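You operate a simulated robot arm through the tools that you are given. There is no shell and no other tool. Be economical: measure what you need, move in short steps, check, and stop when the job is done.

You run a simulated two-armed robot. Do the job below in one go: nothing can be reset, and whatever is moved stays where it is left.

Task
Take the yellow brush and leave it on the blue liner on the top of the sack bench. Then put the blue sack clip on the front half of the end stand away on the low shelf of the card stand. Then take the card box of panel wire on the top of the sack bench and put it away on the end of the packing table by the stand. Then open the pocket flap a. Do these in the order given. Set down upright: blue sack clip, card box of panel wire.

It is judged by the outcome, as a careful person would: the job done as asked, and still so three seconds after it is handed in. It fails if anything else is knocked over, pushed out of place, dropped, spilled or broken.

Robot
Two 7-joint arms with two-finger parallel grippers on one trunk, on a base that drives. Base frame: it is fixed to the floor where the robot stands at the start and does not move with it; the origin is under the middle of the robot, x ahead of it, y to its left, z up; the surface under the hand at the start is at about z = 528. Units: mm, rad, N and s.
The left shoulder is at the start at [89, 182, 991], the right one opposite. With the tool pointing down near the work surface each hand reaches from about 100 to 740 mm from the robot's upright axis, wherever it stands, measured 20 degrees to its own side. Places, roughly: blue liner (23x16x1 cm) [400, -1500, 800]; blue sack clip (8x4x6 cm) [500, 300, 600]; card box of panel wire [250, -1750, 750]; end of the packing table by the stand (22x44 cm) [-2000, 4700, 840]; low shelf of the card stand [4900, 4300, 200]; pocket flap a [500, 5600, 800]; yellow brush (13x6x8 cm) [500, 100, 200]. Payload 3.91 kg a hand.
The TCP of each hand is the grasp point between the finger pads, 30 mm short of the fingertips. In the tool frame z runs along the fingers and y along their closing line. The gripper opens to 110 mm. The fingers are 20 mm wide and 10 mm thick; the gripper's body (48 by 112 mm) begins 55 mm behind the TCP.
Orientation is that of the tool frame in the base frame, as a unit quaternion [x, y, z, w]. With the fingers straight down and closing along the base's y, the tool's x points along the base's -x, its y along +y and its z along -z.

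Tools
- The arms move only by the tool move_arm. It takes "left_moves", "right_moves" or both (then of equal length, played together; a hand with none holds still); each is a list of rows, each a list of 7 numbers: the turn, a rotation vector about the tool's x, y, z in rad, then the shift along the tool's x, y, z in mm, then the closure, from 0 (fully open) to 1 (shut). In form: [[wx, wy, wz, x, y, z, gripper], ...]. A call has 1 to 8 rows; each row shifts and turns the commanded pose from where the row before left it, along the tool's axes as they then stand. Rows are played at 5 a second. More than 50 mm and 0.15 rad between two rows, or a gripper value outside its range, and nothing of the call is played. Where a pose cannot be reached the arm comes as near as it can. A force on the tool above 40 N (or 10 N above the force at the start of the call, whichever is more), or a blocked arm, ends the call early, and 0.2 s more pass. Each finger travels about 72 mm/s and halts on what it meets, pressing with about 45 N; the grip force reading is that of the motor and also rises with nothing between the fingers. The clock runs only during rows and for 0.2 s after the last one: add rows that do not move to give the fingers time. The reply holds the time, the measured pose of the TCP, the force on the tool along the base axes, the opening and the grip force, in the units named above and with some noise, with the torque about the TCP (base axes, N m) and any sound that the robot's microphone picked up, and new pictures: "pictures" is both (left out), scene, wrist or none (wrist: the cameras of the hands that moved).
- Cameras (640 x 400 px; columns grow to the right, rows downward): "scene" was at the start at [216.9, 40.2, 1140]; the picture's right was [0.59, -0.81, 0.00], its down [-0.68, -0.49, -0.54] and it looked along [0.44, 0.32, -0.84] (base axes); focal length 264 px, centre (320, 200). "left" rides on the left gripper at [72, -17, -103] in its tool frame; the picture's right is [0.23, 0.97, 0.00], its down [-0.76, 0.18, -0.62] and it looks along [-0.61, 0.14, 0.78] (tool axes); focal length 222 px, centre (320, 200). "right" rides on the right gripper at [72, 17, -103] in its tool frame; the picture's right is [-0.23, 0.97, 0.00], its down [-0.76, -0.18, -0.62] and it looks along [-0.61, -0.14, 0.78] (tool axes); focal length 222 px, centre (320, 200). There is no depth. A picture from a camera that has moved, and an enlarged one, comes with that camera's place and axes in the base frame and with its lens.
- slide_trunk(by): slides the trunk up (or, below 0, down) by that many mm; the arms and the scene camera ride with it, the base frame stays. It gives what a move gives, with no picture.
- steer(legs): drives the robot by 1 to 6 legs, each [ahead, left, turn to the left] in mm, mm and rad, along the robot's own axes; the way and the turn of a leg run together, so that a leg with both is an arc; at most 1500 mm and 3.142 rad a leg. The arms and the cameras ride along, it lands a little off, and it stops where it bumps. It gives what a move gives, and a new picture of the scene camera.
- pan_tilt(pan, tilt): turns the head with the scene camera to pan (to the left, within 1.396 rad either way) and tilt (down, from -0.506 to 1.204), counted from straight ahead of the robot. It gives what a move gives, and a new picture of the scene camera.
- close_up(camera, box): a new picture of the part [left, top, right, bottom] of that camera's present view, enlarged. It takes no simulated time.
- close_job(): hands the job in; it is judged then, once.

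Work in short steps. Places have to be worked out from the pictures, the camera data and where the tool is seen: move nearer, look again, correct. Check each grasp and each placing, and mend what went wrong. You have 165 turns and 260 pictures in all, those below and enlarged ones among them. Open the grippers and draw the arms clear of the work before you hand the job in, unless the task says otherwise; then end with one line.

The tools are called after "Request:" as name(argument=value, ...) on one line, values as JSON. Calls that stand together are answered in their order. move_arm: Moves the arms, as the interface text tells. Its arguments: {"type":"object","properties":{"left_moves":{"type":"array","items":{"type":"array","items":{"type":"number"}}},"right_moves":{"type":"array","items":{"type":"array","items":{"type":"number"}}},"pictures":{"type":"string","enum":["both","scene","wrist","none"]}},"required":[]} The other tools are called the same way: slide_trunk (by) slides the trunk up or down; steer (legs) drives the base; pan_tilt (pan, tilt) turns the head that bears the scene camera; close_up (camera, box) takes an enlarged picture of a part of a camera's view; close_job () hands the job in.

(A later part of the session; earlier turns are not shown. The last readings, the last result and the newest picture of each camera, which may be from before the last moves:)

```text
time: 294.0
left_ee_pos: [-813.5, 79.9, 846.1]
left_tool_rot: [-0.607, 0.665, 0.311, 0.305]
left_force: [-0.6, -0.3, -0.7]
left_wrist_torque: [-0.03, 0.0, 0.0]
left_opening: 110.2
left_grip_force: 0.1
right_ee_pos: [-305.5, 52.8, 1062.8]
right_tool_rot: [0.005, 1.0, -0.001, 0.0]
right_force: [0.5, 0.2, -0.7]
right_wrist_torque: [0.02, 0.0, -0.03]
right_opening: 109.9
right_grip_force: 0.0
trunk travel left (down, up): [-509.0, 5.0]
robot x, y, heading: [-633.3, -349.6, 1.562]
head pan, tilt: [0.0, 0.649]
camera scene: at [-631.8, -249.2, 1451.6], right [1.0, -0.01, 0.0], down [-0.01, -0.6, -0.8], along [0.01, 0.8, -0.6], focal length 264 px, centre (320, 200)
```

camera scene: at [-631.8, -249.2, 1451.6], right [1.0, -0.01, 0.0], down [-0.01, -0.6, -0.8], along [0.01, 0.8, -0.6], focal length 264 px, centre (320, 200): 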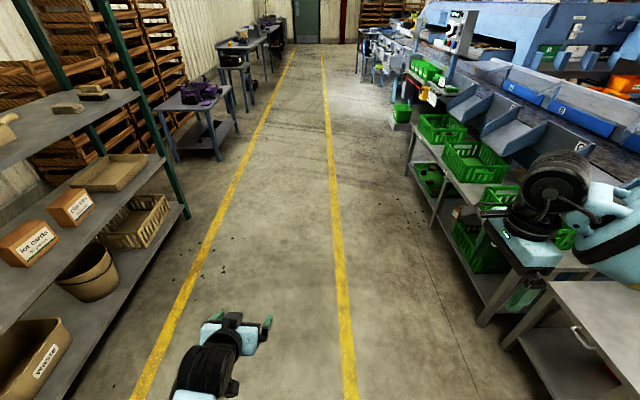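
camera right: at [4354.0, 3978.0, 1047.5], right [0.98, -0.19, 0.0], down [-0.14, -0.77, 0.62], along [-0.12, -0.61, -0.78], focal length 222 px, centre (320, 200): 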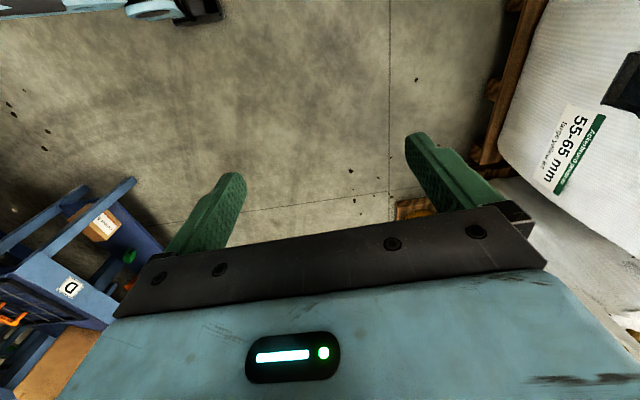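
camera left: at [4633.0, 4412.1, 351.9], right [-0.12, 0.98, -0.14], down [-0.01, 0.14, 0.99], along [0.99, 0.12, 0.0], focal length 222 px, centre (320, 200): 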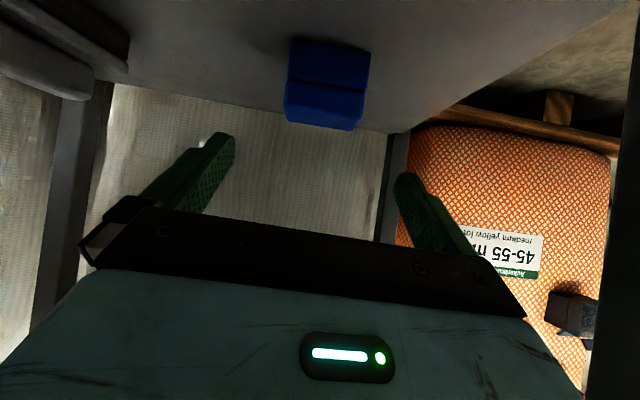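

Back in the walkway. Before approaching the bench, bring the right hand to the centre and raise the left hand.

Request:
move_arm(left_moves=[[0, 0, 0, -19, 5, -16, 0], [0, 0, 0, -19, 5, -16, 0], [0, 0, 0, -19, 5, -16, 0], [0, 0, 0, -19, 5, -16, 0], [0, 0, 0, -19, 5, -16, 0], [0, 0, 0, -19, 5, -16, 0], [0, 0, 0, 0, 0, 0, 0]], right_moves=[[0, 0, 0, 46, 0, 0, 0], [0, 0, 0, 46, 0, 0, 0], [0, 0, 0, 46, 0, 0, 0], [0, 0, 0, 46, 0, 0, 0], [0, 0, 0, 46, 0, 0, 0], [0, 0, 0, 46, 0, 0, 0], [0, 0, 0, 0, 0, 0, 0]], pictures="none")

Request:
steer(legs=[[0, 0, -1.562], [-100, -1350, 0]])

```text
time: 295.6
left_ee_pos: [-837.0, 76.7, 997.0]
left_tool_rot: [-0.606, 0.665, 0.312, 0.304]
left_force: [1.2, -0.2, 0.4]
left_wrist_torque: [0.02, -0.02, 0.03]
left_opening: 109.9
left_grip_force: 0.0
right_ee_pos: [-582.0, 57.1, 1063.8]
right_tool_rot: [0.006, 1.0, -0.001, 0.0]
right_force: [-0.7, 0.3, 0.6]
right_wrist_torque: [-0.01, -0.01, 0.01]
right_opening: 110.1
right_grip_force: 0.2
trunk travel left (down, up): [-509.0, 5.0]
robot x, y, heading: [-635.0, -349.3, 1.562]
head pan, tilt: [0.0, 0.649]
```

```text
time: 311.6
left_ee_pos: [-304.1, -1506.2, 996.0]
left_tool_rot: [0.036, 0.9, 0.007, 0.435]
left_force: [0.1, 0.5, 1.0]
left_wrist_torque: [0.03, 0.02, -0.05]
left_opening: 110.0
left_grip_force: 0.1
right_ee_pos: [-320.5, -1760.3, 1063.8]
right_tool_rot: [0.706, 0.708, -0.001, -0.001]
right_force: [0.1, -0.6, -0.6]
right_wrist_torque: [0.0, -0.03, 0.0]
right_opening: 109.9
right_grip_force: 0.0
trunk travel left (down, up): [-509.0, 5.0]
robot x, y, heading: [-731.2, -1710.1, 0.005]
head pan, tilt: [0.0, 0.649]
camera scene: at [-626.1, -1714.9, 1451.6], right [0.0, -1.0, 0.0], down [-0.6, 0.0, -0.8], along [0.8, 0.0, -0.6], focal length 264 px, centre (320, 200)
```

scene: 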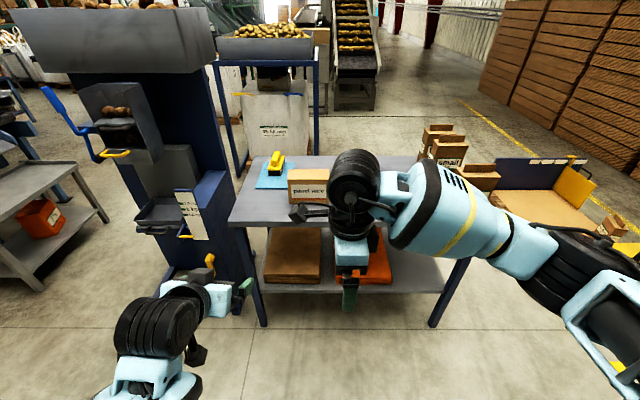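

Drive in over the table with the hand just short of the box.

Request:
steer(legs=[[500, 35, 0]])

Request:
move_arm(right_moves=[[0, 0, 0, 0, 0, 0, 0]], pictures="wrist")

```text
time: 314.5
left_ee_pos: [191.0, -1466.2, 995.9]
left_tool_rot: [0.034, 0.899, 0.008, 0.436]
left_force: [-0.2, -0.3, -0.3]
left_wrist_torque: [0.01, 0.0, -0.02]
left_opening: 109.8
left_grip_force: 0.0
right_ee_pos: [173.0, -1721.1, 1064.1]
right_tool_rot: [0.705, 0.709, -0.001, -0.001]
right_force: [-0.3, 0.6, 0.8]
right_wrist_torque: [-0.01, 0.02, 0.01]
right_opening: 110.3
right_grip_force: 0.1
trunk travel left (down, up): [-509.0, 5.0]
robot x, y, heading: [-235.5, -1676.1, 0.008]
head pan, tilt: [0.0, 0.649]
camera scene: at [-130.8, -1676.6, 1451.6], right [0.01, -1.0, 0.0], down [-0.6, 0.0, -0.8], along [0.8, 0.01, -0.6], focal length 264 px, centre (320, 200)
```

scene: 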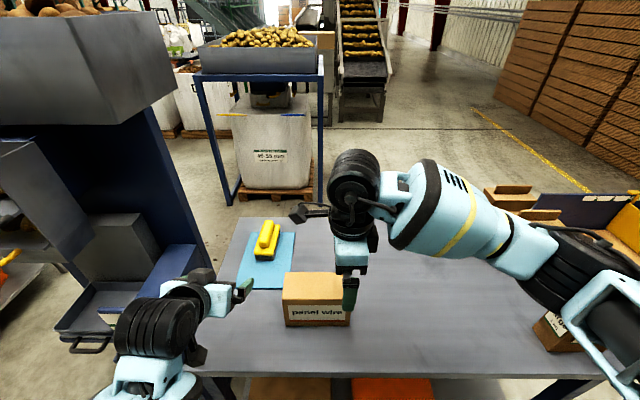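

```text
time: 314.9
left_ee_pos: [188.7, -1466.7, 996.3]
left_tool_rot: [0.034, 0.9, 0.009, 0.435]
left_force: [0.4, 0.6, 0.2]
left_wrist_torque: [-0.03, 0.0, 0.01]
left_opening: 110.0
left_grip_force: 0.1
right_ee_pos: [173.7, -1721.3, 1063.4]
right_tool_rot: [0.705, 0.709, -0.001, 0.0]
right_force: [0.5, 0.1, -0.2]
right_wrist_torque: [0.02, 0.0, 0.04]
right_opening: 110.0
right_grip_force: 0.1
trunk travel left (down, up): [-509.0, 5.0]
robot x, y, heading: [-236.5, -1676.0, 0.005]
head pan, tilt: [0.0, 0.649]
camera right: at [191.1, -1649.1, 1167.7], right [0.98, -0.22, 0.0], down [-0.17, -0.76, 0.62], along [-0.14, -0.61, -0.78], focal length 222 px, centre (320, 200)
```

right: 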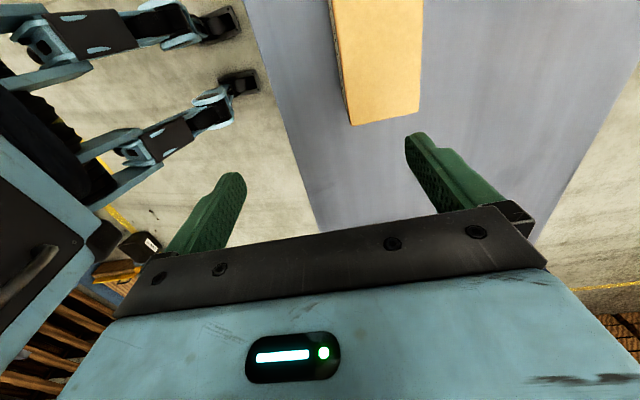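

Box at x 206–286, y -1750…-1587, top ≈ 913, square to the axes. I centre the hand over it (246, -1668) and come down to just above.

Request:
move_arm(right_moves=[[0, 0, 0, 26.5, 36, 0, 0], [0, 0, 0, 26.5, 36, 0, 0], [0, 0, 0, 0, 0, 46, 0], [0, 0, 0, 0, 0, 46, 0], [0, 0, 0, 0, 0, 0, 0]], pictures="both")

```text
time: 316.1
left_ee_pos: [189.9, -1467.6, 996.0]
left_tool_rot: [0.033, 0.9, 0.009, 0.435]
left_force: [0.7, -0.2, 0.2]
left_wrist_torque: [0.02, -0.05, 0.0]
left_opening: 110.2
left_grip_force: 0.0
right_ee_pos: [247.4, -1667.7, 972.3]
right_tool_rot: [0.705, 0.709, -0.001, 0.0]
right_force: [-0.7, 0.3, -0.7]
right_wrist_torque: [-0.02, -0.04, -0.03]
right_opening: 109.9
right_grip_force: 0.1
trunk travel left (down, up): [-509.0, 5.0]
robot x, y, heading: [-231.9, -1676.8, 0.005]
head pan, tilt: [0.0, 0.649]
camera scene: at [-131.4, -1676.7, 1451.7], right [0.01, -1.0, 0.0], down [-0.6, 0.0, -0.8], along [0.8, 0.01, -0.6], focal length 264 px, centre (320, 200)
camera right: at [263.2, -1596.2, 1075.7], right [0.98, -0.22, 0.0], down [-0.17, -0.76, 0.62], along [-0.14, -0.61, -0.78], focal length 222 px, centre (320, 200)
```

scene: 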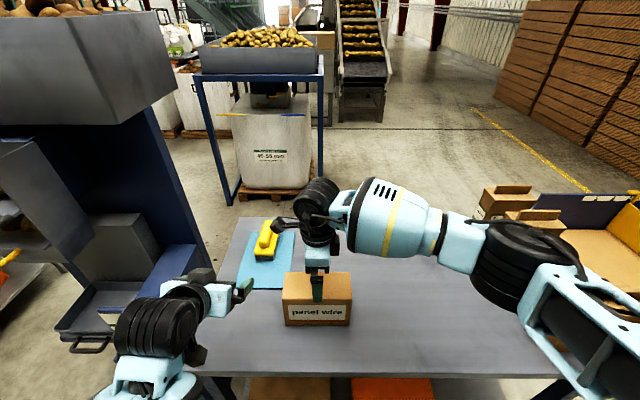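
right: 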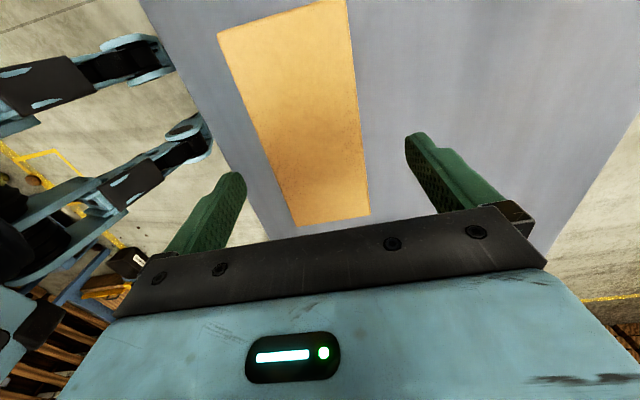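

Box centre refined to (241, -1672). Shift slightly and descend to z≈877.

Request:
move_arm(right_moves=[[0, 0, 0, -4, -6, 0, 0], [0, 0, 0, 0, 0, 32, 0], [0, 0, 0, 0, 0, 32, 0], [0, 0, 0, 0, 0, 31, 0], [0, 0, 0, 0, 0, 0, 0]], pictures="wrist")

```text
time: 317.3
left_ee_pos: [190.3, -1466.0, 995.9]
left_tool_rot: [0.034, 0.899, 0.008, 0.436]
left_force: [0.1, -0.3, 0.4]
left_wrist_torque: [-0.03, -0.02, 0.05]
left_opening: 110.0
left_grip_force: 0.0
right_ee_pos: [239.6, -1670.1, 877.5]
right_tool_rot: [0.706, 0.709, 0.0, 0.0]
right_force: [0.2, 0.1, 0.3]
right_wrist_torque: [0.02, -0.03, 0.02]
right_opening: 110.1
right_grip_force: 0.1
trunk travel left (down, up): [-509.0, 5.0]
robot x, y, heading: [-238.1, -1676.5, 0.005]
head pan, tilt: [0.0, 0.649]
camera right: at [256.9, -1598.6, 981.6], right [0.98, -0.22, 0.0], down [-0.17, -0.76, 0.62], along [-0.14, -0.61, -0.78], focal length 222 px, centre (320, 200)
```

right: 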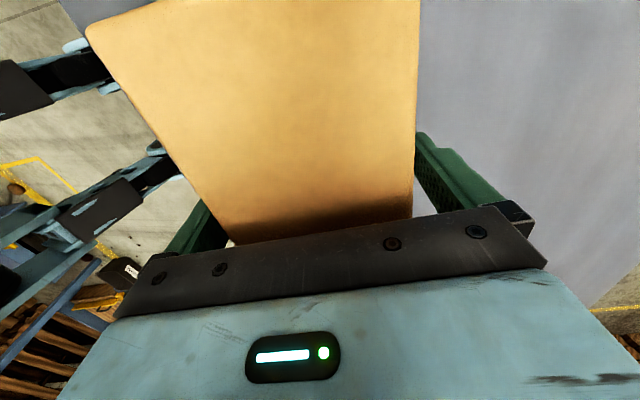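

Fingers straddle the box with free pads. Close the grip.

Request:
move_arm(right_moves=[[0, 0, 0, 0, 0, 0, 0.2], [0, 0, 0, 0, 0, 0, 0.5], [0, 0, 0, 0, 0, 0, 0.6], [0, 0, 0, 0, 0, 0, 0.6], [0, 0, 0, 0, 0, 0, 0.6]], pictures="none")

Request:
move_arm(right_moves=[[0, 0, 0, 0, 0, -10, 0.6], [0, 0, 0, 0, 0, -20, 0.6], [0, 0, 0, 0, 0, 0, 0.6]], pictures="both")

```text
time: 318.5
left_ee_pos: [190.5, -1466.5, 995.6]
left_tool_rot: [0.034, 0.9, 0.008, 0.435]
left_force: [-0.9, 0.6, -0.6]
left_wrist_torque: [0.01, -0.01, 0.01]
left_opening: 110.1
left_grip_force: 0.0
right_ee_pos: [241.0, -1670.9, 878.6]
right_tool_rot: [0.705, 0.709, -0.001, 0.0]
right_force: [1.8, 0.2, 0.6]
right_wrist_torque: [-0.02, -0.39, 0.01]
right_opening: 74.9
right_grip_force: 45.6
trunk travel left (down, up): [-509.0, 5.0]
robot x, y, heading: [-235.2, -1677.7, 0.008]
head pan, tilt: [0.0, 0.649]
```

```text
time: 319.3
left_ee_pos: [190.4, -1467.3, 995.0]
left_tool_rot: [0.034, 0.899, 0.008, 0.436]
left_force: [-0.2, -0.3, -0.8]
left_wrist_torque: [0.0, 0.01, 0.01]
left_opening: 109.9
left_grip_force: 0.1
right_ee_pos: [239.5, -1670.7, 907.6]
right_tool_rot: [0.705, 0.709, -0.001, -0.001]
right_force: [1.0, 0.3, -6.4]
right_wrist_torque: [-0.03, -0.04, -0.01]
right_opening: 74.9
right_grip_force: 45.1
trunk travel left (down, up): [-509.0, 5.0]
robot x, y, heading: [-234.5, -1679.0, 0.004]
head pan, tilt: [0.0, 0.649]
camera scene: at [-130.2, -1676.6, 1451.5], right [0.01, -1.0, 0.0], down [-0.6, 0.0, -0.8], along [0.8, 0.01, -0.6], focal length 264 px, centre (320, 200)
camera right: at [257.7, -1598.0, 1010.5], right [0.97, -0.22, 0.0], down [-0.17, -0.76, 0.62], along [-0.14, -0.61, -0.78], focal length 222 px, centre (320, 200)
```

scene: 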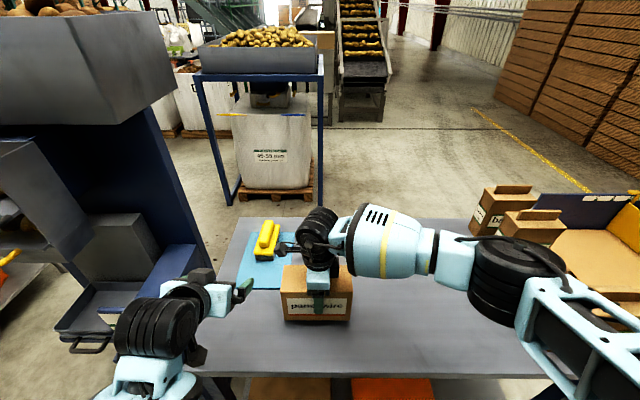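
right: 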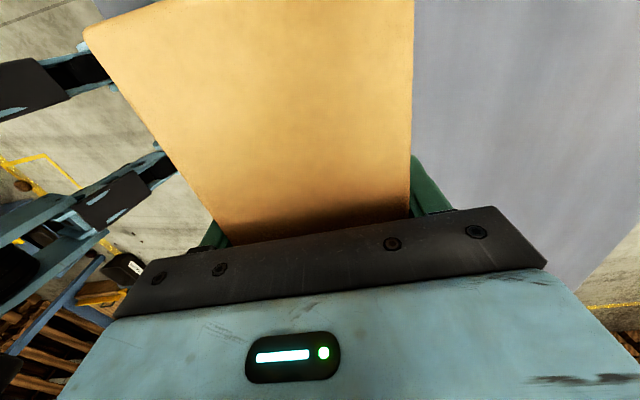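

Box lifted (≈0.65 kg, level). Raise further, back off and head up the walkway.

Request:
move_arm(right_moves=[[0, 0, 0, 0, 0, -35, 0.6], [0, 0, 0, 0, 0, -35, 0.6], [0, 0, 0, 0, 0, 0, 0.6]], pictures="none")

Request:
steer(legs=[[-600, 0, 0], [0, 0, 1.566], [1500, 0, 0], [1200, 0, 0]])

```text
time: 320.1
left_ee_pos: [190.7, -1465.4, 994.6]
left_tool_rot: [0.035, 0.9, 0.008, 0.434]
left_force: [0.3, -0.1, 0.5]
left_wrist_torque: [0.04, 0.03, 0.04]
left_opening: 110.0
left_grip_force: 0.0
right_ee_pos: [239.4, -1671.0, 976.3]
right_tool_rot: [0.705, 0.709, -0.001, -0.001]
right_force: [0.9, 0.4, -7.5]
right_wrist_torque: [-0.02, 0.02, -0.01]
right_opening: 75.0
right_grip_force: 45.5
trunk travel left (down, up): [-509.0, 5.0]
robot x, y, heading: [-235.5, -1679.3, 0.009]
head pan, tilt: [0.0, 0.649]
```

```text
time: 340.1
left_ee_pos: [-1085.0, 1464.8, 995.3]
left_tool_rot: [-0.616, 0.656, 0.316, 0.3]
left_force: [0.4, -0.4, -0.7]
left_wrist_torque: [0.01, 0.02, 0.01]
left_opening: 110.2
left_grip_force: 0.1
right_ee_pos: [-881.3, 1517.2, 976.5]
right_tool_rot: [-0.01, 1.0, -0.001, 0.0]
right_force: [0.1, 1.1, -6.7]
right_wrist_torque: [0.01, -0.01, 0.0]
right_opening: 74.7
right_grip_force: 45.3
trunk travel left (down, up): [-509.0, 5.0]
robot x, y, heading: [-868.7, 1042.5, 1.59]
head pan, tilt: [0.0, 0.649]
camera scene: at [-870.8, 1145.3, 1451.5], right [1.0, 0.02, 0.0], down [0.01, -0.6, -0.8], along [-0.02, 0.8, -0.6], focal length 264 px, centre (320, 200)
```

scene: 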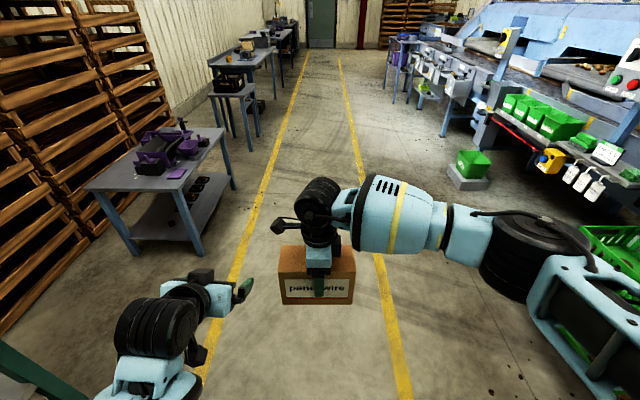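

The packing table is further up on the left, next to a small stand. Drive on and look left.

Request:
steer(legs=[[0, 0, -0.02], [1500, 0, 0], [1000, 0, 0]])

Request:
pan_tilt(pan=0.8, tilt=0.5)

```text
time: 352.5
left_ee_pos: [-1112.9, 3924.6, 994.8]
left_tool_rot: [-0.619, 0.654, 0.317, 0.299]
left_force: [0.3, 1.0, 0.2]
left_wrist_torque: [0.02, 0.02, 0.0]
left_opening: 110.0
left_grip_force: 0.0
right_ee_pos: [-907.4, 3978.5, 976.3]
right_tool_rot: [-0.014, 1.0, -0.002, -0.001]
right_force: [0.4, 0.4, -5.8]
right_wrist_torque: [0.0, -0.03, -0.02]
right_opening: 74.9
right_grip_force: 45.1
trunk travel left (down, up): [-509.0, 5.0]
robot x, y, heading: [-890.6, 3502.3, 1.598]
head pan, tilt: [0.0, 0.649]
camera scene: at [-894.8, 3606.3, 1451.5], right [1.0, 0.03, 0.0], down [0.02, -0.6, -0.8], along [-0.02, 0.8, -0.6], focal length 264 px, centre (320, 200)
```

scene: 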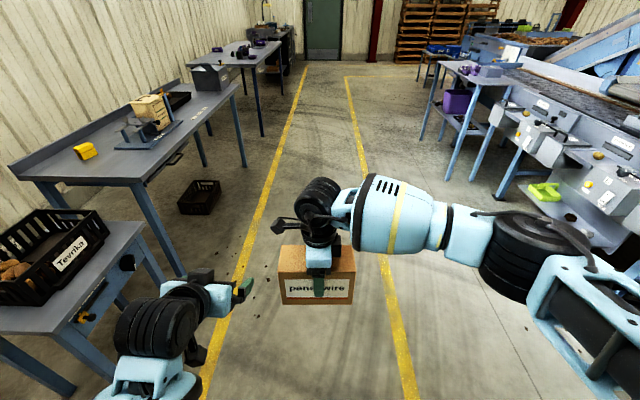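

```text
time: 353.7
left_ee_pos: [-1112.5, 3924.5, 995.0]
left_tool_rot: [-0.618, 0.655, 0.317, 0.299]
left_force: [0.1, -0.1, -0.5]
left_wrist_torque: [-0.02, 0.01, 0.02]
left_opening: 110.0
left_grip_force: 0.0
right_ee_pos: [-908.4, 3978.6, 975.7]
right_tool_rot: [-0.013, 1.0, -0.003, -0.001]
right_force: [0.1, 0.2, -7.0]
right_wrist_torque: [0.02, -0.08, 0.0]
right_opening: 75.1
right_grip_force: 44.7
trunk travel left (down, up): [-509.0, 5.0]
robot x, y, heading: [-890.4, 3503.8, 1.595]
head pan, tilt: [0.799, 0.499]
camera scene: at [-959.3, 3581.2, 1464.9], right [0.68, 0.74, 0.0], down [0.35, -0.32, -0.88], along [-0.65, 0.59, -0.48], focal length 264 px, centre (320, 200)
```

scene: 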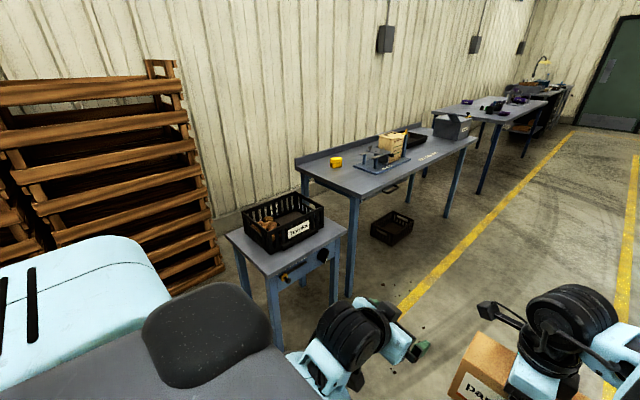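

Packing table: front edge x≈-1710, end at y≈4540; tape roll at (-2129, 4781), dispenser from y≈4850. I'll put the box at about (-1930, 4668). Drive up and turn to face -x.

Request:
steer(legs=[[1165, 0, 0], [0, 0, 1.546]])

Request:
pan_tilt(pan=0.0, tilt=0.65)

```text
time: 363.3
left_ee_pos: [-1367.0, 4469.8, 995.3]
left_tool_rot: [0.899, -0.041, -0.436, 0.005]
left_force: [-0.3, -0.3, 0.4]
left_wrist_torque: [0.01, 0.0, -0.01]
left_opening: 109.7
left_grip_force: 0.1
right_ee_pos: [-1415.1, 4675.2, 976.4]
right_tool_rot: [-0.705, 0.709, -0.002, 0.001]
right_force: [-0.1, 0.5, -6.4]
right_wrist_torque: [0.05, 0.04, 0.0]
right_opening: 74.7
right_grip_force: 45.2
trunk travel left (down, up): [-509.0, 5.0]
robot x, y, heading: [-940.8, 4675.2, 3.134]
head pan, tilt: [0.799, 0.499]
camera scene: at [-1018.7, 4608.5, 1464.9], right [-0.71, 0.7, 0.0], down [0.34, 0.34, -0.88], along [-0.62, -0.63, -0.48], focal length 264 px, centre (320, 200)
```

scene: 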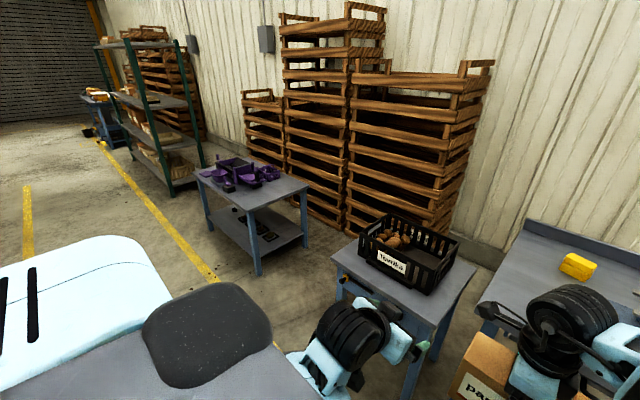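

```text
time: 364.4
left_ee_pos: [-1366.8, 4469.4, 996.2]
left_tool_rot: [0.899, -0.04, -0.435, 0.005]
left_force: [0.6, 0.8, 0.0]
left_wrist_torque: [0.01, 0.0, -0.01]
left_opening: 110.1
left_grip_force: 0.1
right_ee_pos: [-1413.8, 4674.8, 976.7]
right_tool_rot: [-0.705, 0.71, -0.002, 0.001]
right_force: [-0.1, -0.7, -6.6]
right_wrist_torque: [0.01, 0.02, 0.0]
right_opening: 75.1
right_grip_force: 45.4
trunk travel left (down, up): [-509.0, 5.0]
robot x, y, heading: [-941.5, 4673.6, 3.132]
head pan, tilt: [0.0, 0.649]
camera scene: at [-1041.7, 4673.8, 1451.5], right [0.01, 1.0, 0.0], down [0.6, 0.0, -0.8], along [-0.8, 0.0, -0.6], focal length 264 px, centre (320, 200)
```

scene: 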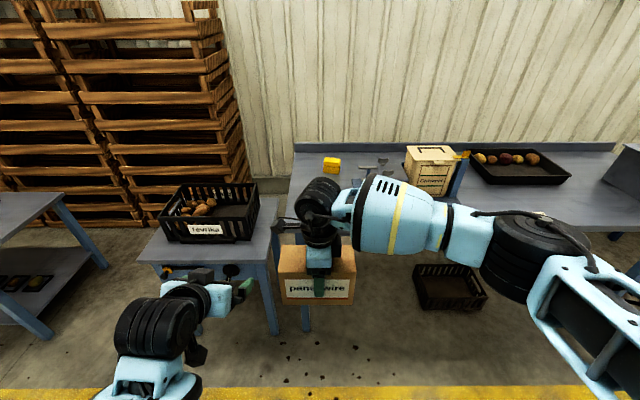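

Clear. Drive in 470 mm so the box is over the table end.

Request:
steer(legs=[[470, 0, 0.008]])

Request:
pan_tilt(pan=0.0, tilt=0.9)

```text
time: 367.3
left_ee_pos: [-1835.6, 4462.5, 995.7]
left_tool_rot: [0.9, -0.033, -0.435, 0.009]
left_force: [0.9, 0.2, -0.8]
left_wrist_torque: [0.0, 0.01, 0.01]
left_opening: 110.2
left_grip_force: 0.0
right_ee_pos: [-1884.7, 4667.4, 975.7]
right_tool_rot: [0.71, -0.704, 0.002, -0.001]
right_force: [-0.4, 0.0, -7.2]
right_wrist_torque: [0.02, -0.01, 0.01]
right_opening: 74.8
right_grip_force: 45.2
trunk travel left (down, up): [-509.0, 5.0]
robot x, y, heading: [-1417.5, 4672.3, -3.133]
head pan, tilt: [0.0, 0.649]
camera scene: at [-1513.9, 4671.4, 1451.5], right [-0.01, 1.0, 0.0], down [0.6, 0.01, -0.8], along [-0.8, -0.01, -0.6], focal length 264 px, centre (320, 200)
```

scene: 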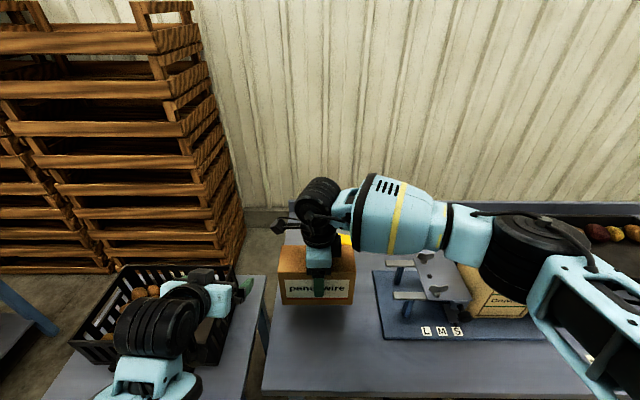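

```text
time: 368.0
left_ee_pos: [-1836.4, 4462.4, 995.7]
left_tool_rot: [0.9, -0.032, -0.436, 0.01]
left_force: [0.0, 0.6, -0.9]
left_wrist_torque: [0.02, -0.02, -0.03]
left_opening: 110.3
left_grip_force: 0.1
right_ee_pos: [-1885.6, 4667.0, 975.9]
right_tool_rot: [0.711, -0.704, 0.001, -0.001]
right_force: [0.0, -0.3, -6.6]
right_wrist_torque: [0.05, -0.01, 0.06]
right_opening: 75.2
right_grip_force: 45.0
trunk travel left (down, up): [-509.0, 5.0]
robot x, y, heading: [-1409.0, 4674.9, -3.13]
head pan, tilt: [0.0, 0.901]
camera scene: at [-1502.3, 4671.6, 1431.1], right [-0.01, 1.0, 0.0], down [0.78, 0.01, -0.62], along [-0.62, -0.01, -0.78], focal length 264 px, centre (320, 200)
```

scene: 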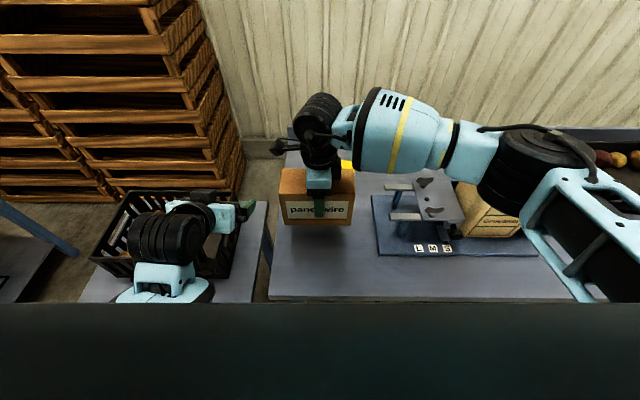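

Table end at y≈4556, dispenser plate from y≈4813; box at y≈4667 fits. Move 40 mm further in and lower.

Request:
move_arm(right_moves=[[0, 0, 0, 0, 40, 0, 0.6], [0, 0, 0, 0, 0, 25, 0.6], [0, 0, 0, 0, 0, 18, 0.6], [0, 0, 0, 0, 0, 0, 0.6]], pictures="both")

```text
time: 369.0
left_ee_pos: [-1836.5, 4461.7, 994.5]
left_tool_rot: [0.9, -0.033, -0.435, 0.009]
left_force: [-0.5, 0.3, 1.0]
left_wrist_torque: [0.02, 0.02, 0.0]
left_opening: 110.1
left_grip_force: 0.1
right_ee_pos: [-1926.0, 4668.0, 931.8]
right_tool_rot: [0.711, -0.704, 0.002, -0.002]
right_force: [-0.2, 0.6, -6.8]
right_wrist_torque: [0.01, 0.01, -0.01]
right_opening: 74.9
right_grip_force: 45.4
trunk travel left (down, up): [-509.0, 5.0]
robot x, y, heading: [-1409.0, 4676.1, -3.129]
head pan, tilt: [0.0, 0.901]
camera scene: at [-1502.3, 4671.5, 1431.1], right [-0.01, 1.0, 0.0], down [0.78, 0.01, -0.62], along [-0.62, -0.01, -0.78], focal length 264 px, centre (320, 200)
camera right: at [-1941.8, 4594.1, 1035.8], right [-0.98, 0.22, 0.0], down [0.17, 0.76, 0.62], along [0.14, 0.61, -0.78], focal length 222 px, centre (320, 200)
```

scene: 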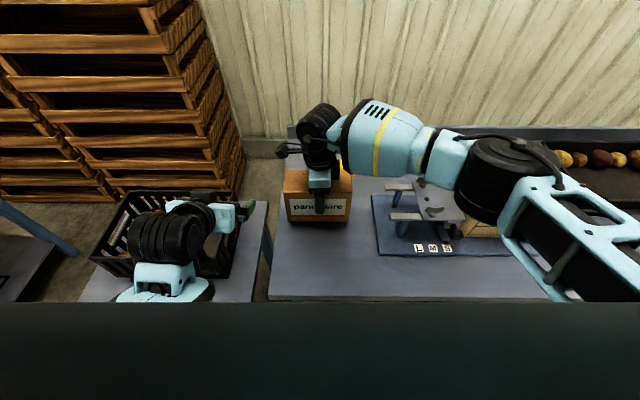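
right: 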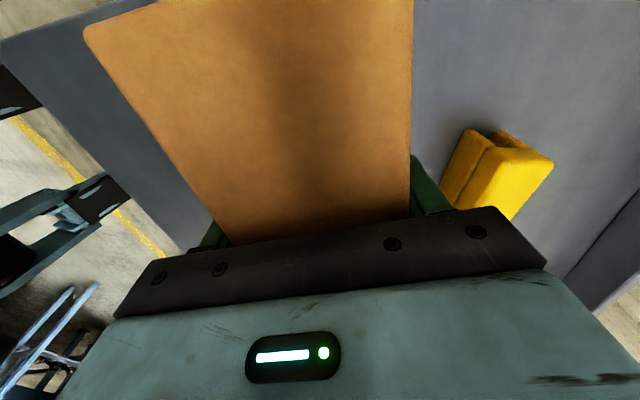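

Good clearance to the yellow roll. Lower in small steps to contact.

Request:
move_arm(right_moves=[[0, 0, 0, 0, 0, 5, 0.6], [0, 0, 0, 0, 0, 5, 0.6], [0, 0, 0, 0, 0, 0, 0.6]], pictures="none")

```text
time: 369.8
left_ee_pos: [-1837.0, 4463.1, 995.7]
left_tool_rot: [0.9, -0.033, -0.435, 0.009]
left_force: [-0.3, -0.4, 0.4]
left_wrist_torque: [-0.02, -0.03, 0.01]
left_opening: 110.2
left_grip_force: 0.1
right_ee_pos: [-1926.2, 4667.5, 922.1]
right_tool_rot: [0.711, -0.704, 0.001, -0.002]
right_force: [-0.1, 0.3, -7.0]
right_wrist_torque: [0.03, 0.02, -0.01]
right_opening: 74.8
right_grip_force: 44.7
trunk travel left (down, up): [-509.0, 5.0]
robot x, y, heading: [-1412.2, 4672.7, -3.133]
head pan, tilt: [0.0, 0.901]
```

Request:
move_arm(right_moves=[[0, 0, 0, 0, 0, 3, 0.6], [0, 0, 0, 0, 0, 3, 0.6], [0, 0, 0, 0, 0, 0, 0.6]], pictures="none")

```text
time: 370.6
left_ee_pos: [-1836.1, 4462.0, 994.9]
left_tool_rot: [0.899, -0.033, -0.436, 0.009]
left_force: [-0.2, -0.8, -0.2]
left_wrist_torque: [0.02, 0.02, -0.01]
left_opening: 109.8
left_grip_force: 0.1
right_ee_pos: [-1927.2, 4665.9, 918.5]
right_tool_rot: [0.71, -0.704, 0.0, 0.0]
right_force: [0.9, 0.4, 1.6]
right_wrist_torque: [0.01, 0.22, 0.0]
right_opening: 74.8
right_grip_force: 45.5
trunk travel left (down, up): [-509.0, 5.0]
robot x, y, heading: [-1409.8, 4673.7, -3.13]
head pan, tilt: [0.0, 0.901]
```

Force shifted from -7 to +1.6 N: box is resting on the table. Release and rise.

Request:
move_arm(right_moves=[[0, 0, 0, 0, 0, 0, 0.4], [0, 0, 0, 0, 0, 0, 0.1], [0, 0, 0, 0, 0, 0, 0.05], [0, 0, 0, 0, 0, 0, 0], [0, 0, 0, 0, 0, -30, 0], [0, 0, 0, 0, 0, -45, 0], [0, 0, 0, 0, 0, -45, 0]], pictures="both")

```text
time: 372.2
left_ee_pos: [-1835.3, 4461.2, 996.2]
left_tool_rot: [0.899, -0.034, -0.437, 0.008]
left_force: [-0.5, 0.8, 0.0]
left_wrist_torque: [-0.01, -0.02, 0.01]
left_opening: 110.0
left_grip_force: 0.0
right_ee_pos: [-1926.3, 4666.1, 1038.7]
right_tool_rot: [0.71, -0.704, 0.0, -0.001]
right_force: [-0.2, -0.8, 0.3]
right_wrist_torque: [-0.03, -0.02, 0.03]
right_opening: 110.0
right_grip_force: 0.0
trunk travel left (down, up): [-509.0, 5.0]
robot x, y, heading: [-1411.4, 4673.5, -3.131]
head pan, tilt: [0.0, 0.901]
camera scene: at [-1501.3, 4671.5, 1431.2], right [-0.01, 1.0, 0.0], down [0.78, 0.01, -0.62], along [-0.62, -0.01, -0.78], focal length 264 px, centre (320, 200)
camera right: at [-1941.8, 4592.5, 1142.2], right [-0.98, 0.22, 0.0], down [0.17, 0.76, 0.62], along [0.14, 0.61, -0.78], focal length 222 px, centre (320, 200)
```

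scene: 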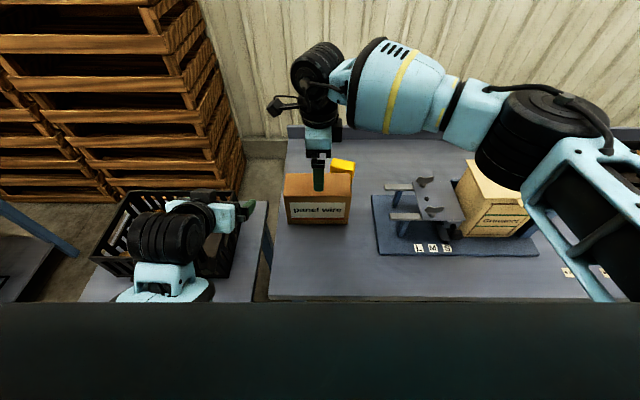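
right: 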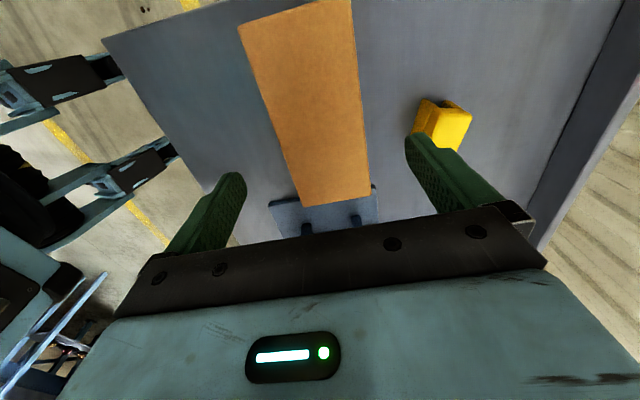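

Box is upright on the table end. Back off and turn to the line to find pocket flap a at about (500, 5600, 800).

Request:
steer(legs=[[-500, 0, 0], [0, 0, -1.571], [500, 0, 0], [0, 0, -1.571]])

Request:
pan_tilt(pan=0.2, tilt=0.4)

```text
time: 385.3
left_ee_pos: [-492.6, 5399.2, 995.4]
left_tool_rot: [0.017, 0.9, 0.017, 0.435]
left_force: [-0.4, -0.2, -0.2]
left_wrist_torque: [-0.04, 0.0, -0.01]
left_opening: 109.8
left_grip_force: 0.2
right_ee_pos: [-394.5, 5200.4, 1037.7]
right_tool_rot: [0.691, 0.723, -0.001, -0.001]
right_force: [0.3, 0.0, -0.5]
right_wrist_torque: [0.02, 0.02, -0.03]
right_opening: 109.6
right_grip_force: 0.1
trunk travel left (down, up): [-509.0, 5.0]
robot x, y, heading: [-905.0, 5172.3, 0.047]
head pan, tilt: [0.0, 0.901]
camera scene: at [-815.9, 5177.5, 1431.1], right [0.05, -1.0, 0.0], down [-0.78, -0.04, -0.62], along [0.62, 0.03, -0.78], focal length 264 px, centre (320, 200)
```

scene: 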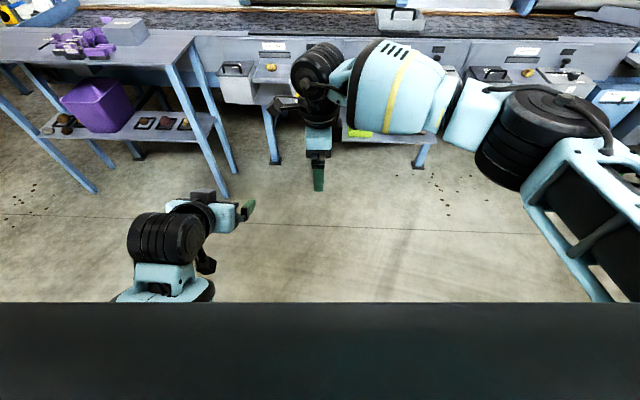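

```text
time: 386.2
left_ee_pos: [-491.9, 5399.7, 995.8]
left_tool_rot: [0.018, 0.9, 0.016, 0.436]
left_force: [-0.1, -0.1, 0.3]
left_wrist_torque: [0.0, -0.01, 0.0]
left_opening: 110.0
left_grip_force: 0.1
right_ee_pos: [-393.8, 5200.6, 1036.6]
right_tool_rot: [0.691, 0.723, -0.002, -0.001]
right_force: [-1.1, 0.8, 0.6]
right_wrist_torque: [0.01, 0.0, -0.04]
right_opening: 110.4
right_grip_force: 0.0
trunk travel left (down, up): [-509.0, 5.0]
robot x, y, heading: [-908.6, 5173.5, 0.049]
head pan, tilt: [0.201, 0.4]
camera scene: at [-801.4, 5196.6, 1474.0], right [0.24, -0.97, 0.0], down [-0.38, -0.09, -0.92], along [0.89, 0.22, -0.39], focal length 264 px, centre (320, 200)
```

scene: 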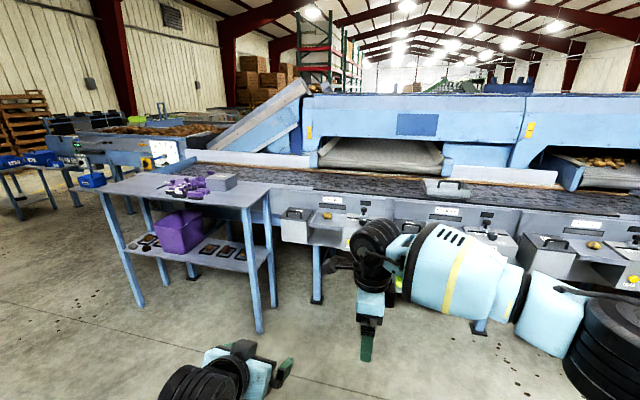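

Request:
close_up(camera="scene", box=[260, 180, 420, 280])

Request:
close_up(camera="scene", box=[440, 180, 640, 305])

```text
4.00 times, centred on (340, 230) of scene
camera zoom: at [-801.4, 5196.6, 1474.0], right [0.24, -0.97, 0.0], down [-0.38, -0.09, -0.92], along [0.89, 0.22, -0.39], focal length 1055 px, centre (240, 80)
```

zoom: 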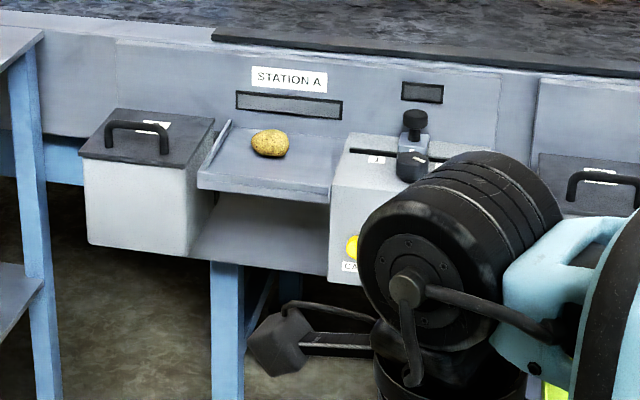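

```text
3.20 times, centred on (540, 242) of scene
camera zoom: at [-801.4, 5196.6, 1474.0], right [0.24, -0.97, 0.0], down [-0.38, -0.09, -0.92], along [0.89, 0.22, -0.39], focal length 844 px, centre (-384, 64)
```

zoom: 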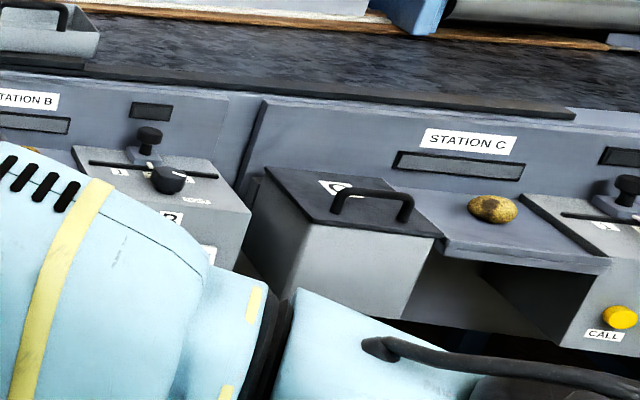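

Flap "A" is the dark lid with a bar handle at Station A (left of the A tray), around (430, 5640). I move nearer, aligned in y, and look again.

Request:
steer(legs=[[0, 0, -0.048], [350, 440, 0]])

Request:
pan_tilt(pan=0.0, tilt=0.6)

```text
time: 391.0
left_ee_pos: [-126.9, 5819.7, 996.1]
left_tool_rot: [0.038, 0.899, 0.007, 0.436]
left_force: [0.2, -0.3, 0.3]
left_wrist_torque: [0.01, 0.02, -0.01]
left_opening: 110.0
left_grip_force: 0.0
right_ee_pos: [-38.6, 5615.4, 1038.5]
right_tool_rot: [0.708, 0.706, -0.001, -0.001]
right_force: [-1.1, 0.6, 0.3]
right_wrist_torque: [-0.01, -0.01, 0.01]
right_opening: 110.1
right_grip_force: 0.1
trunk travel left (down, up): [-509.0, 5.0]
robot x, y, heading: [-557.5, 5616.1, 0.001]
head pan, tilt: [0.201, 0.4]
camera scene: at [-445.9, 5630.5, 1474.1], right [0.2, -0.98, 0.0], down [-0.38, -0.08, -0.92], along [0.9, 0.18, -0.39], focal length 264 px, centre (320, 200)
```

scene: 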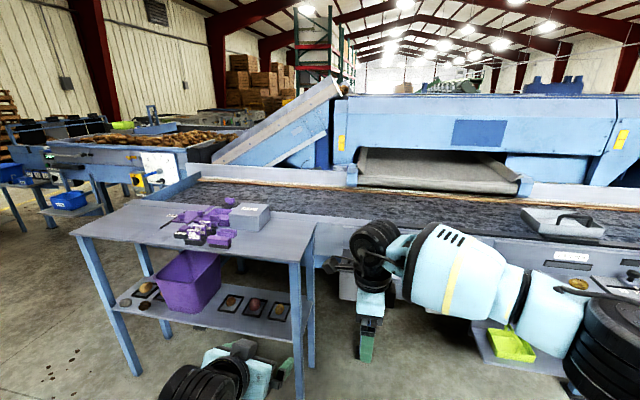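

```text
time: 391.7
left_ee_pos: [-126.8, 5819.5, 994.3]
left_tool_rot: [0.039, 0.899, 0.006, 0.436]
left_force: [0.4, 0.5, 1.0]
left_wrist_torque: [-0.03, -0.02, 0.0]
left_opening: 110.0
left_grip_force: 0.0
right_ee_pos: [-38.8, 5614.3, 1037.8]
right_tool_rot: [0.708, 0.706, -0.001, 0.0]
right_force: [-0.5, 1.0, 0.0]
right_wrist_torque: [0.02, -0.01, 0.01]
right_opening: 110.1
right_grip_force: 0.0
trunk travel left (down, up): [-509.0, 5.0]
robot x, y, heading: [-553.8, 5611.3, -0.005]
head pan, tilt: [0.0, 0.6]
camera scene: at [-448.4, 5612.0, 1455.9], right [0.0, -1.0, 0.0], down [-0.56, 0.0, -0.83], along [0.83, 0.0, -0.56], focal length 264 px, centre (320, 200)
```

scene: 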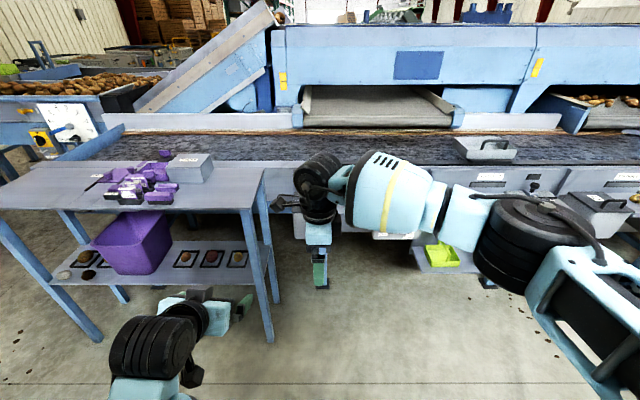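

My right arm hides the flap. I'll stand further left (y≈5830), shift the right hand 190 mm to my right and raise the left hand well above the purple-items table.

Request:
move_arm(left_moves=[[0, 0, 0, -24, 0, -21, 0], [0, 0, 0, -24, 0, -21, 0], [0, 0, 0, -24, 0, -21, 0], [0, 0, 0, -24, 0, -21, 0], [0, 0, 0, 0, 0, 0, 0]], right_moves=[[0, 0, 0, -47, 0, 0, 0], [0, 0, 0, -47, 0, 0, 0], [0, 0, 0, -47, 0, 0, 0], [0, 0, 0, -47, 0, 0, 0], [0, 0, 0, 0, 0, 0, 0]], pictures="none")

Request:
steer(legs=[[200, 220, 0]])

Request:
pan_tilt(pan=-0.15, tilt=0.6)

```text
time: 392.9
left_ee_pos: [-133.8, 5813.6, 1122.0]
left_tool_rot: [0.039, 0.9, 0.005, 0.435]
left_force: [0.9, 0.3, -0.8]
left_wrist_torque: [-0.05, 0.01, -0.02]
left_opening: 110.0
left_grip_force: 0.0
right_ee_pos: [-37.0, 5427.9, 1039.5]
right_tool_rot: [0.707, 0.707, -0.002, -0.001]
right_force: [0.9, 1.0, 0.3]
right_wrist_torque: [-0.01, 0.02, 0.03]
right_opening: 109.9
right_grip_force: 0.1
trunk travel left (down, up): [-509.0, 5.0]
robot x, y, heading: [-556.2, 5614.6, -0.002]
head pan, tilt: [0.0, 0.6]
```

```text
time: 395.5
left_ee_pos: [66.6, 6031.0, 1122.2]
left_tool_rot: [0.041, 0.899, 0.005, 0.435]
left_force: [0.0, 0.0, 0.0]
left_wrist_torque: [0.0, -0.03, 0.03]
left_opening: 110.0
left_grip_force: 0.0
right_ee_pos: [161.8, 5645.7, 1038.5]
right_tool_rot: [0.71, 0.704, -0.002, -0.001]
right_force: [0.3, 0.0, 0.9]
right_wrist_torque: [0.03, -0.02, 0.01]
right_opening: 110.0
right_grip_force: 0.1
trunk travel left (down, up): [-509.0, 5.0]
robot x, y, heading: [-354.8, 5832.4, -0.003]
head pan, tilt: [0.0, 0.6]
camera scene: at [-248.6, 5831.6, 1455.9], right [-0.01, -1.0, 0.0], down [-0.56, 0.0, -0.83], along [0.83, -0.01, -0.56], focal length 264 px, centre (320, 200)
```

scene: 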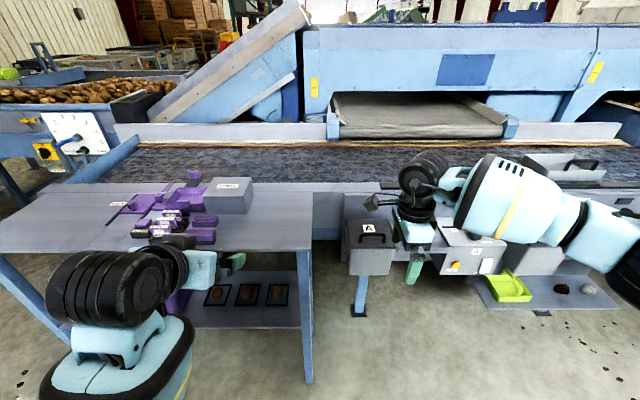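

```text
time: 396.2
left_ee_pos: [66.6, 6030.6, 1122.3]
left_tool_rot: [0.041, 0.899, 0.005, 0.435]
left_force: [0.0, -0.2, -0.9]
left_wrist_torque: [0.02, -0.01, -0.02]
left_opening: 109.9
left_grip_force: 0.1
right_ee_pos: [160.1, 5645.2, 1040.7]
right_tool_rot: [0.71, 0.704, -0.002, -0.001]
right_force: [1.0, -0.3, -0.2]
right_wrist_torque: [0.0, 0.0, 0.03]
right_opening: 110.1
right_grip_force: 0.1
trunk travel left (down, up): [-509.0, 5.0]
robot x, y, heading: [-355.3, 5834.1, -0.012]
head pan, tilt: [-0.15, 0.6]
camera scene: at [-249.7, 5818.5, 1455.9], right [-0.16, -0.99, 0.0], down [-0.56, 0.09, -0.83], along [0.81, -0.13, -0.56], focal length 264 px, centre (320, 200)
```

scene: 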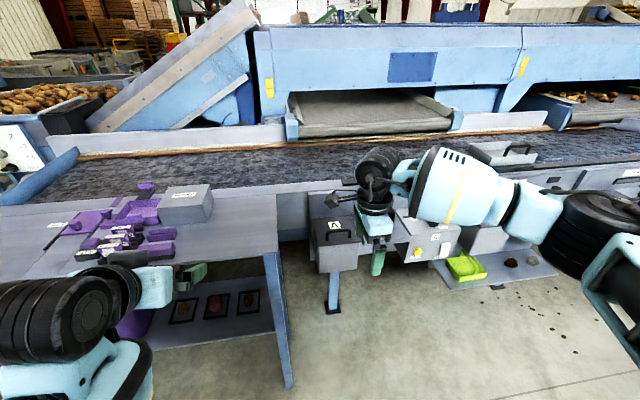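

Request:
close_up(camera="scene", box=[280, 180, 440, 280])

```text
4.00 times, centred on (360, 230) of scene
camera zoom: at [-249.7, 5818.5, 1455.9], right [-0.16, -0.99, 0.0], down [-0.56, 0.09, -0.83], along [0.81, -0.13, -0.56], focal length 1055 px, centre (160, 80)
```

zoom: 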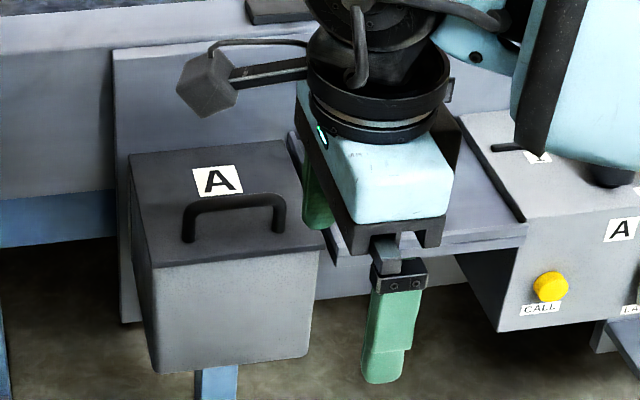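

Triangulated: handle bar at (425, 5644), top z≈852; lid x 389–546 hinged at the back, z≈820. I drive in 215 mm so the right hand comes near above it.

Request:
steer(legs=[[215, 0, 0.006]])

Request:
pan_tilt(pan=-0.5, tilt=0.8)

```text
time: 397.8
left_ee_pos: [276.5, 6032.4, 1121.8]
left_tool_rot: [0.038, 0.899, 0.006, 0.435]
left_force: [-0.1, 0.5, -0.2]
left_wrist_torque: [-0.05, 0.05, -0.02]
left_opening: 110.0
left_grip_force: 0.1
right_ee_pos: [373.2, 5648.9, 1039.4]
right_tool_rot: [0.708, 0.706, -0.001, -0.001]
right_force: [-0.2, -0.2, -0.4]
right_wrist_torque: [0.0, 0.01, 0.02]
right_opening: 109.7
right_grip_force: 0.0
trunk travel left (down, up): [-509.0, 5.0]
robot x, y, heading: [-144.2, 5832.0, -0.002]
head pan, tilt: [-0.15, 0.6]
camera scene: at [-38.4, 5818.2, 1455.9], right [-0.15, -0.99, 0.0], down [-0.56, 0.08, -0.83], along [0.82, -0.12, -0.56], focal length 264 px, centre (320, 200)
```

scene: 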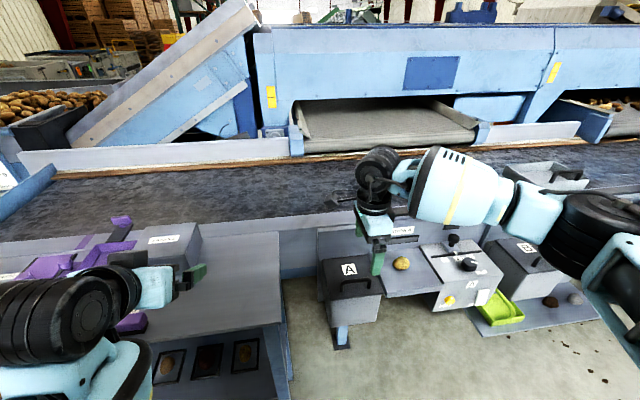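

```text
time: 398.7
left_ee_pos: [276.8, 6032.1, 1121.9]
left_tool_rot: [0.039, 0.9, 0.005, 0.435]
left_force: [0.1, 0.0, -0.1]
left_wrist_torque: [-0.03, -0.02, 0.0]
left_opening: 109.9
left_grip_force: 0.1
right_ee_pos: [373.6, 5646.4, 1039.9]
right_tool_rot: [0.708, 0.706, -0.001, -0.001]
right_force: [-0.8, 0.4, -0.4]
right_wrist_torque: [0.02, -0.03, 0.02]
right_opening: 110.1
right_grip_force: 0.1
trunk travel left (down, up): [-509.0, 5.0]
robot x, y, heading: [-144.5, 5828.6, -0.005]
head pan, tilt: [-0.499, 0.799]
camera scene: at [-55.3, 5792.9, 1439.1], right [-0.48, -0.88, 0.0], down [-0.63, 0.34, -0.7], along [0.61, -0.33, -0.72], focal length 264 px, centre (320, 200)
```

scene: 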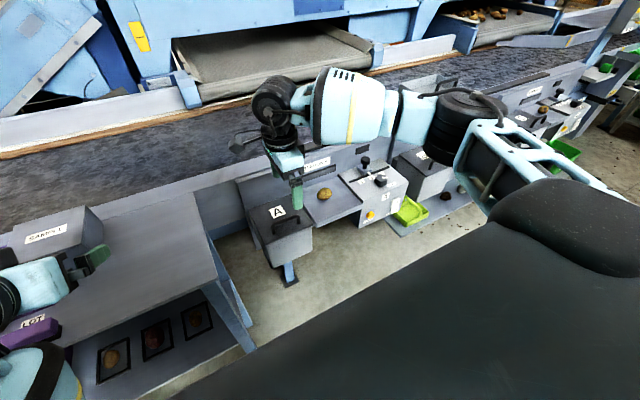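

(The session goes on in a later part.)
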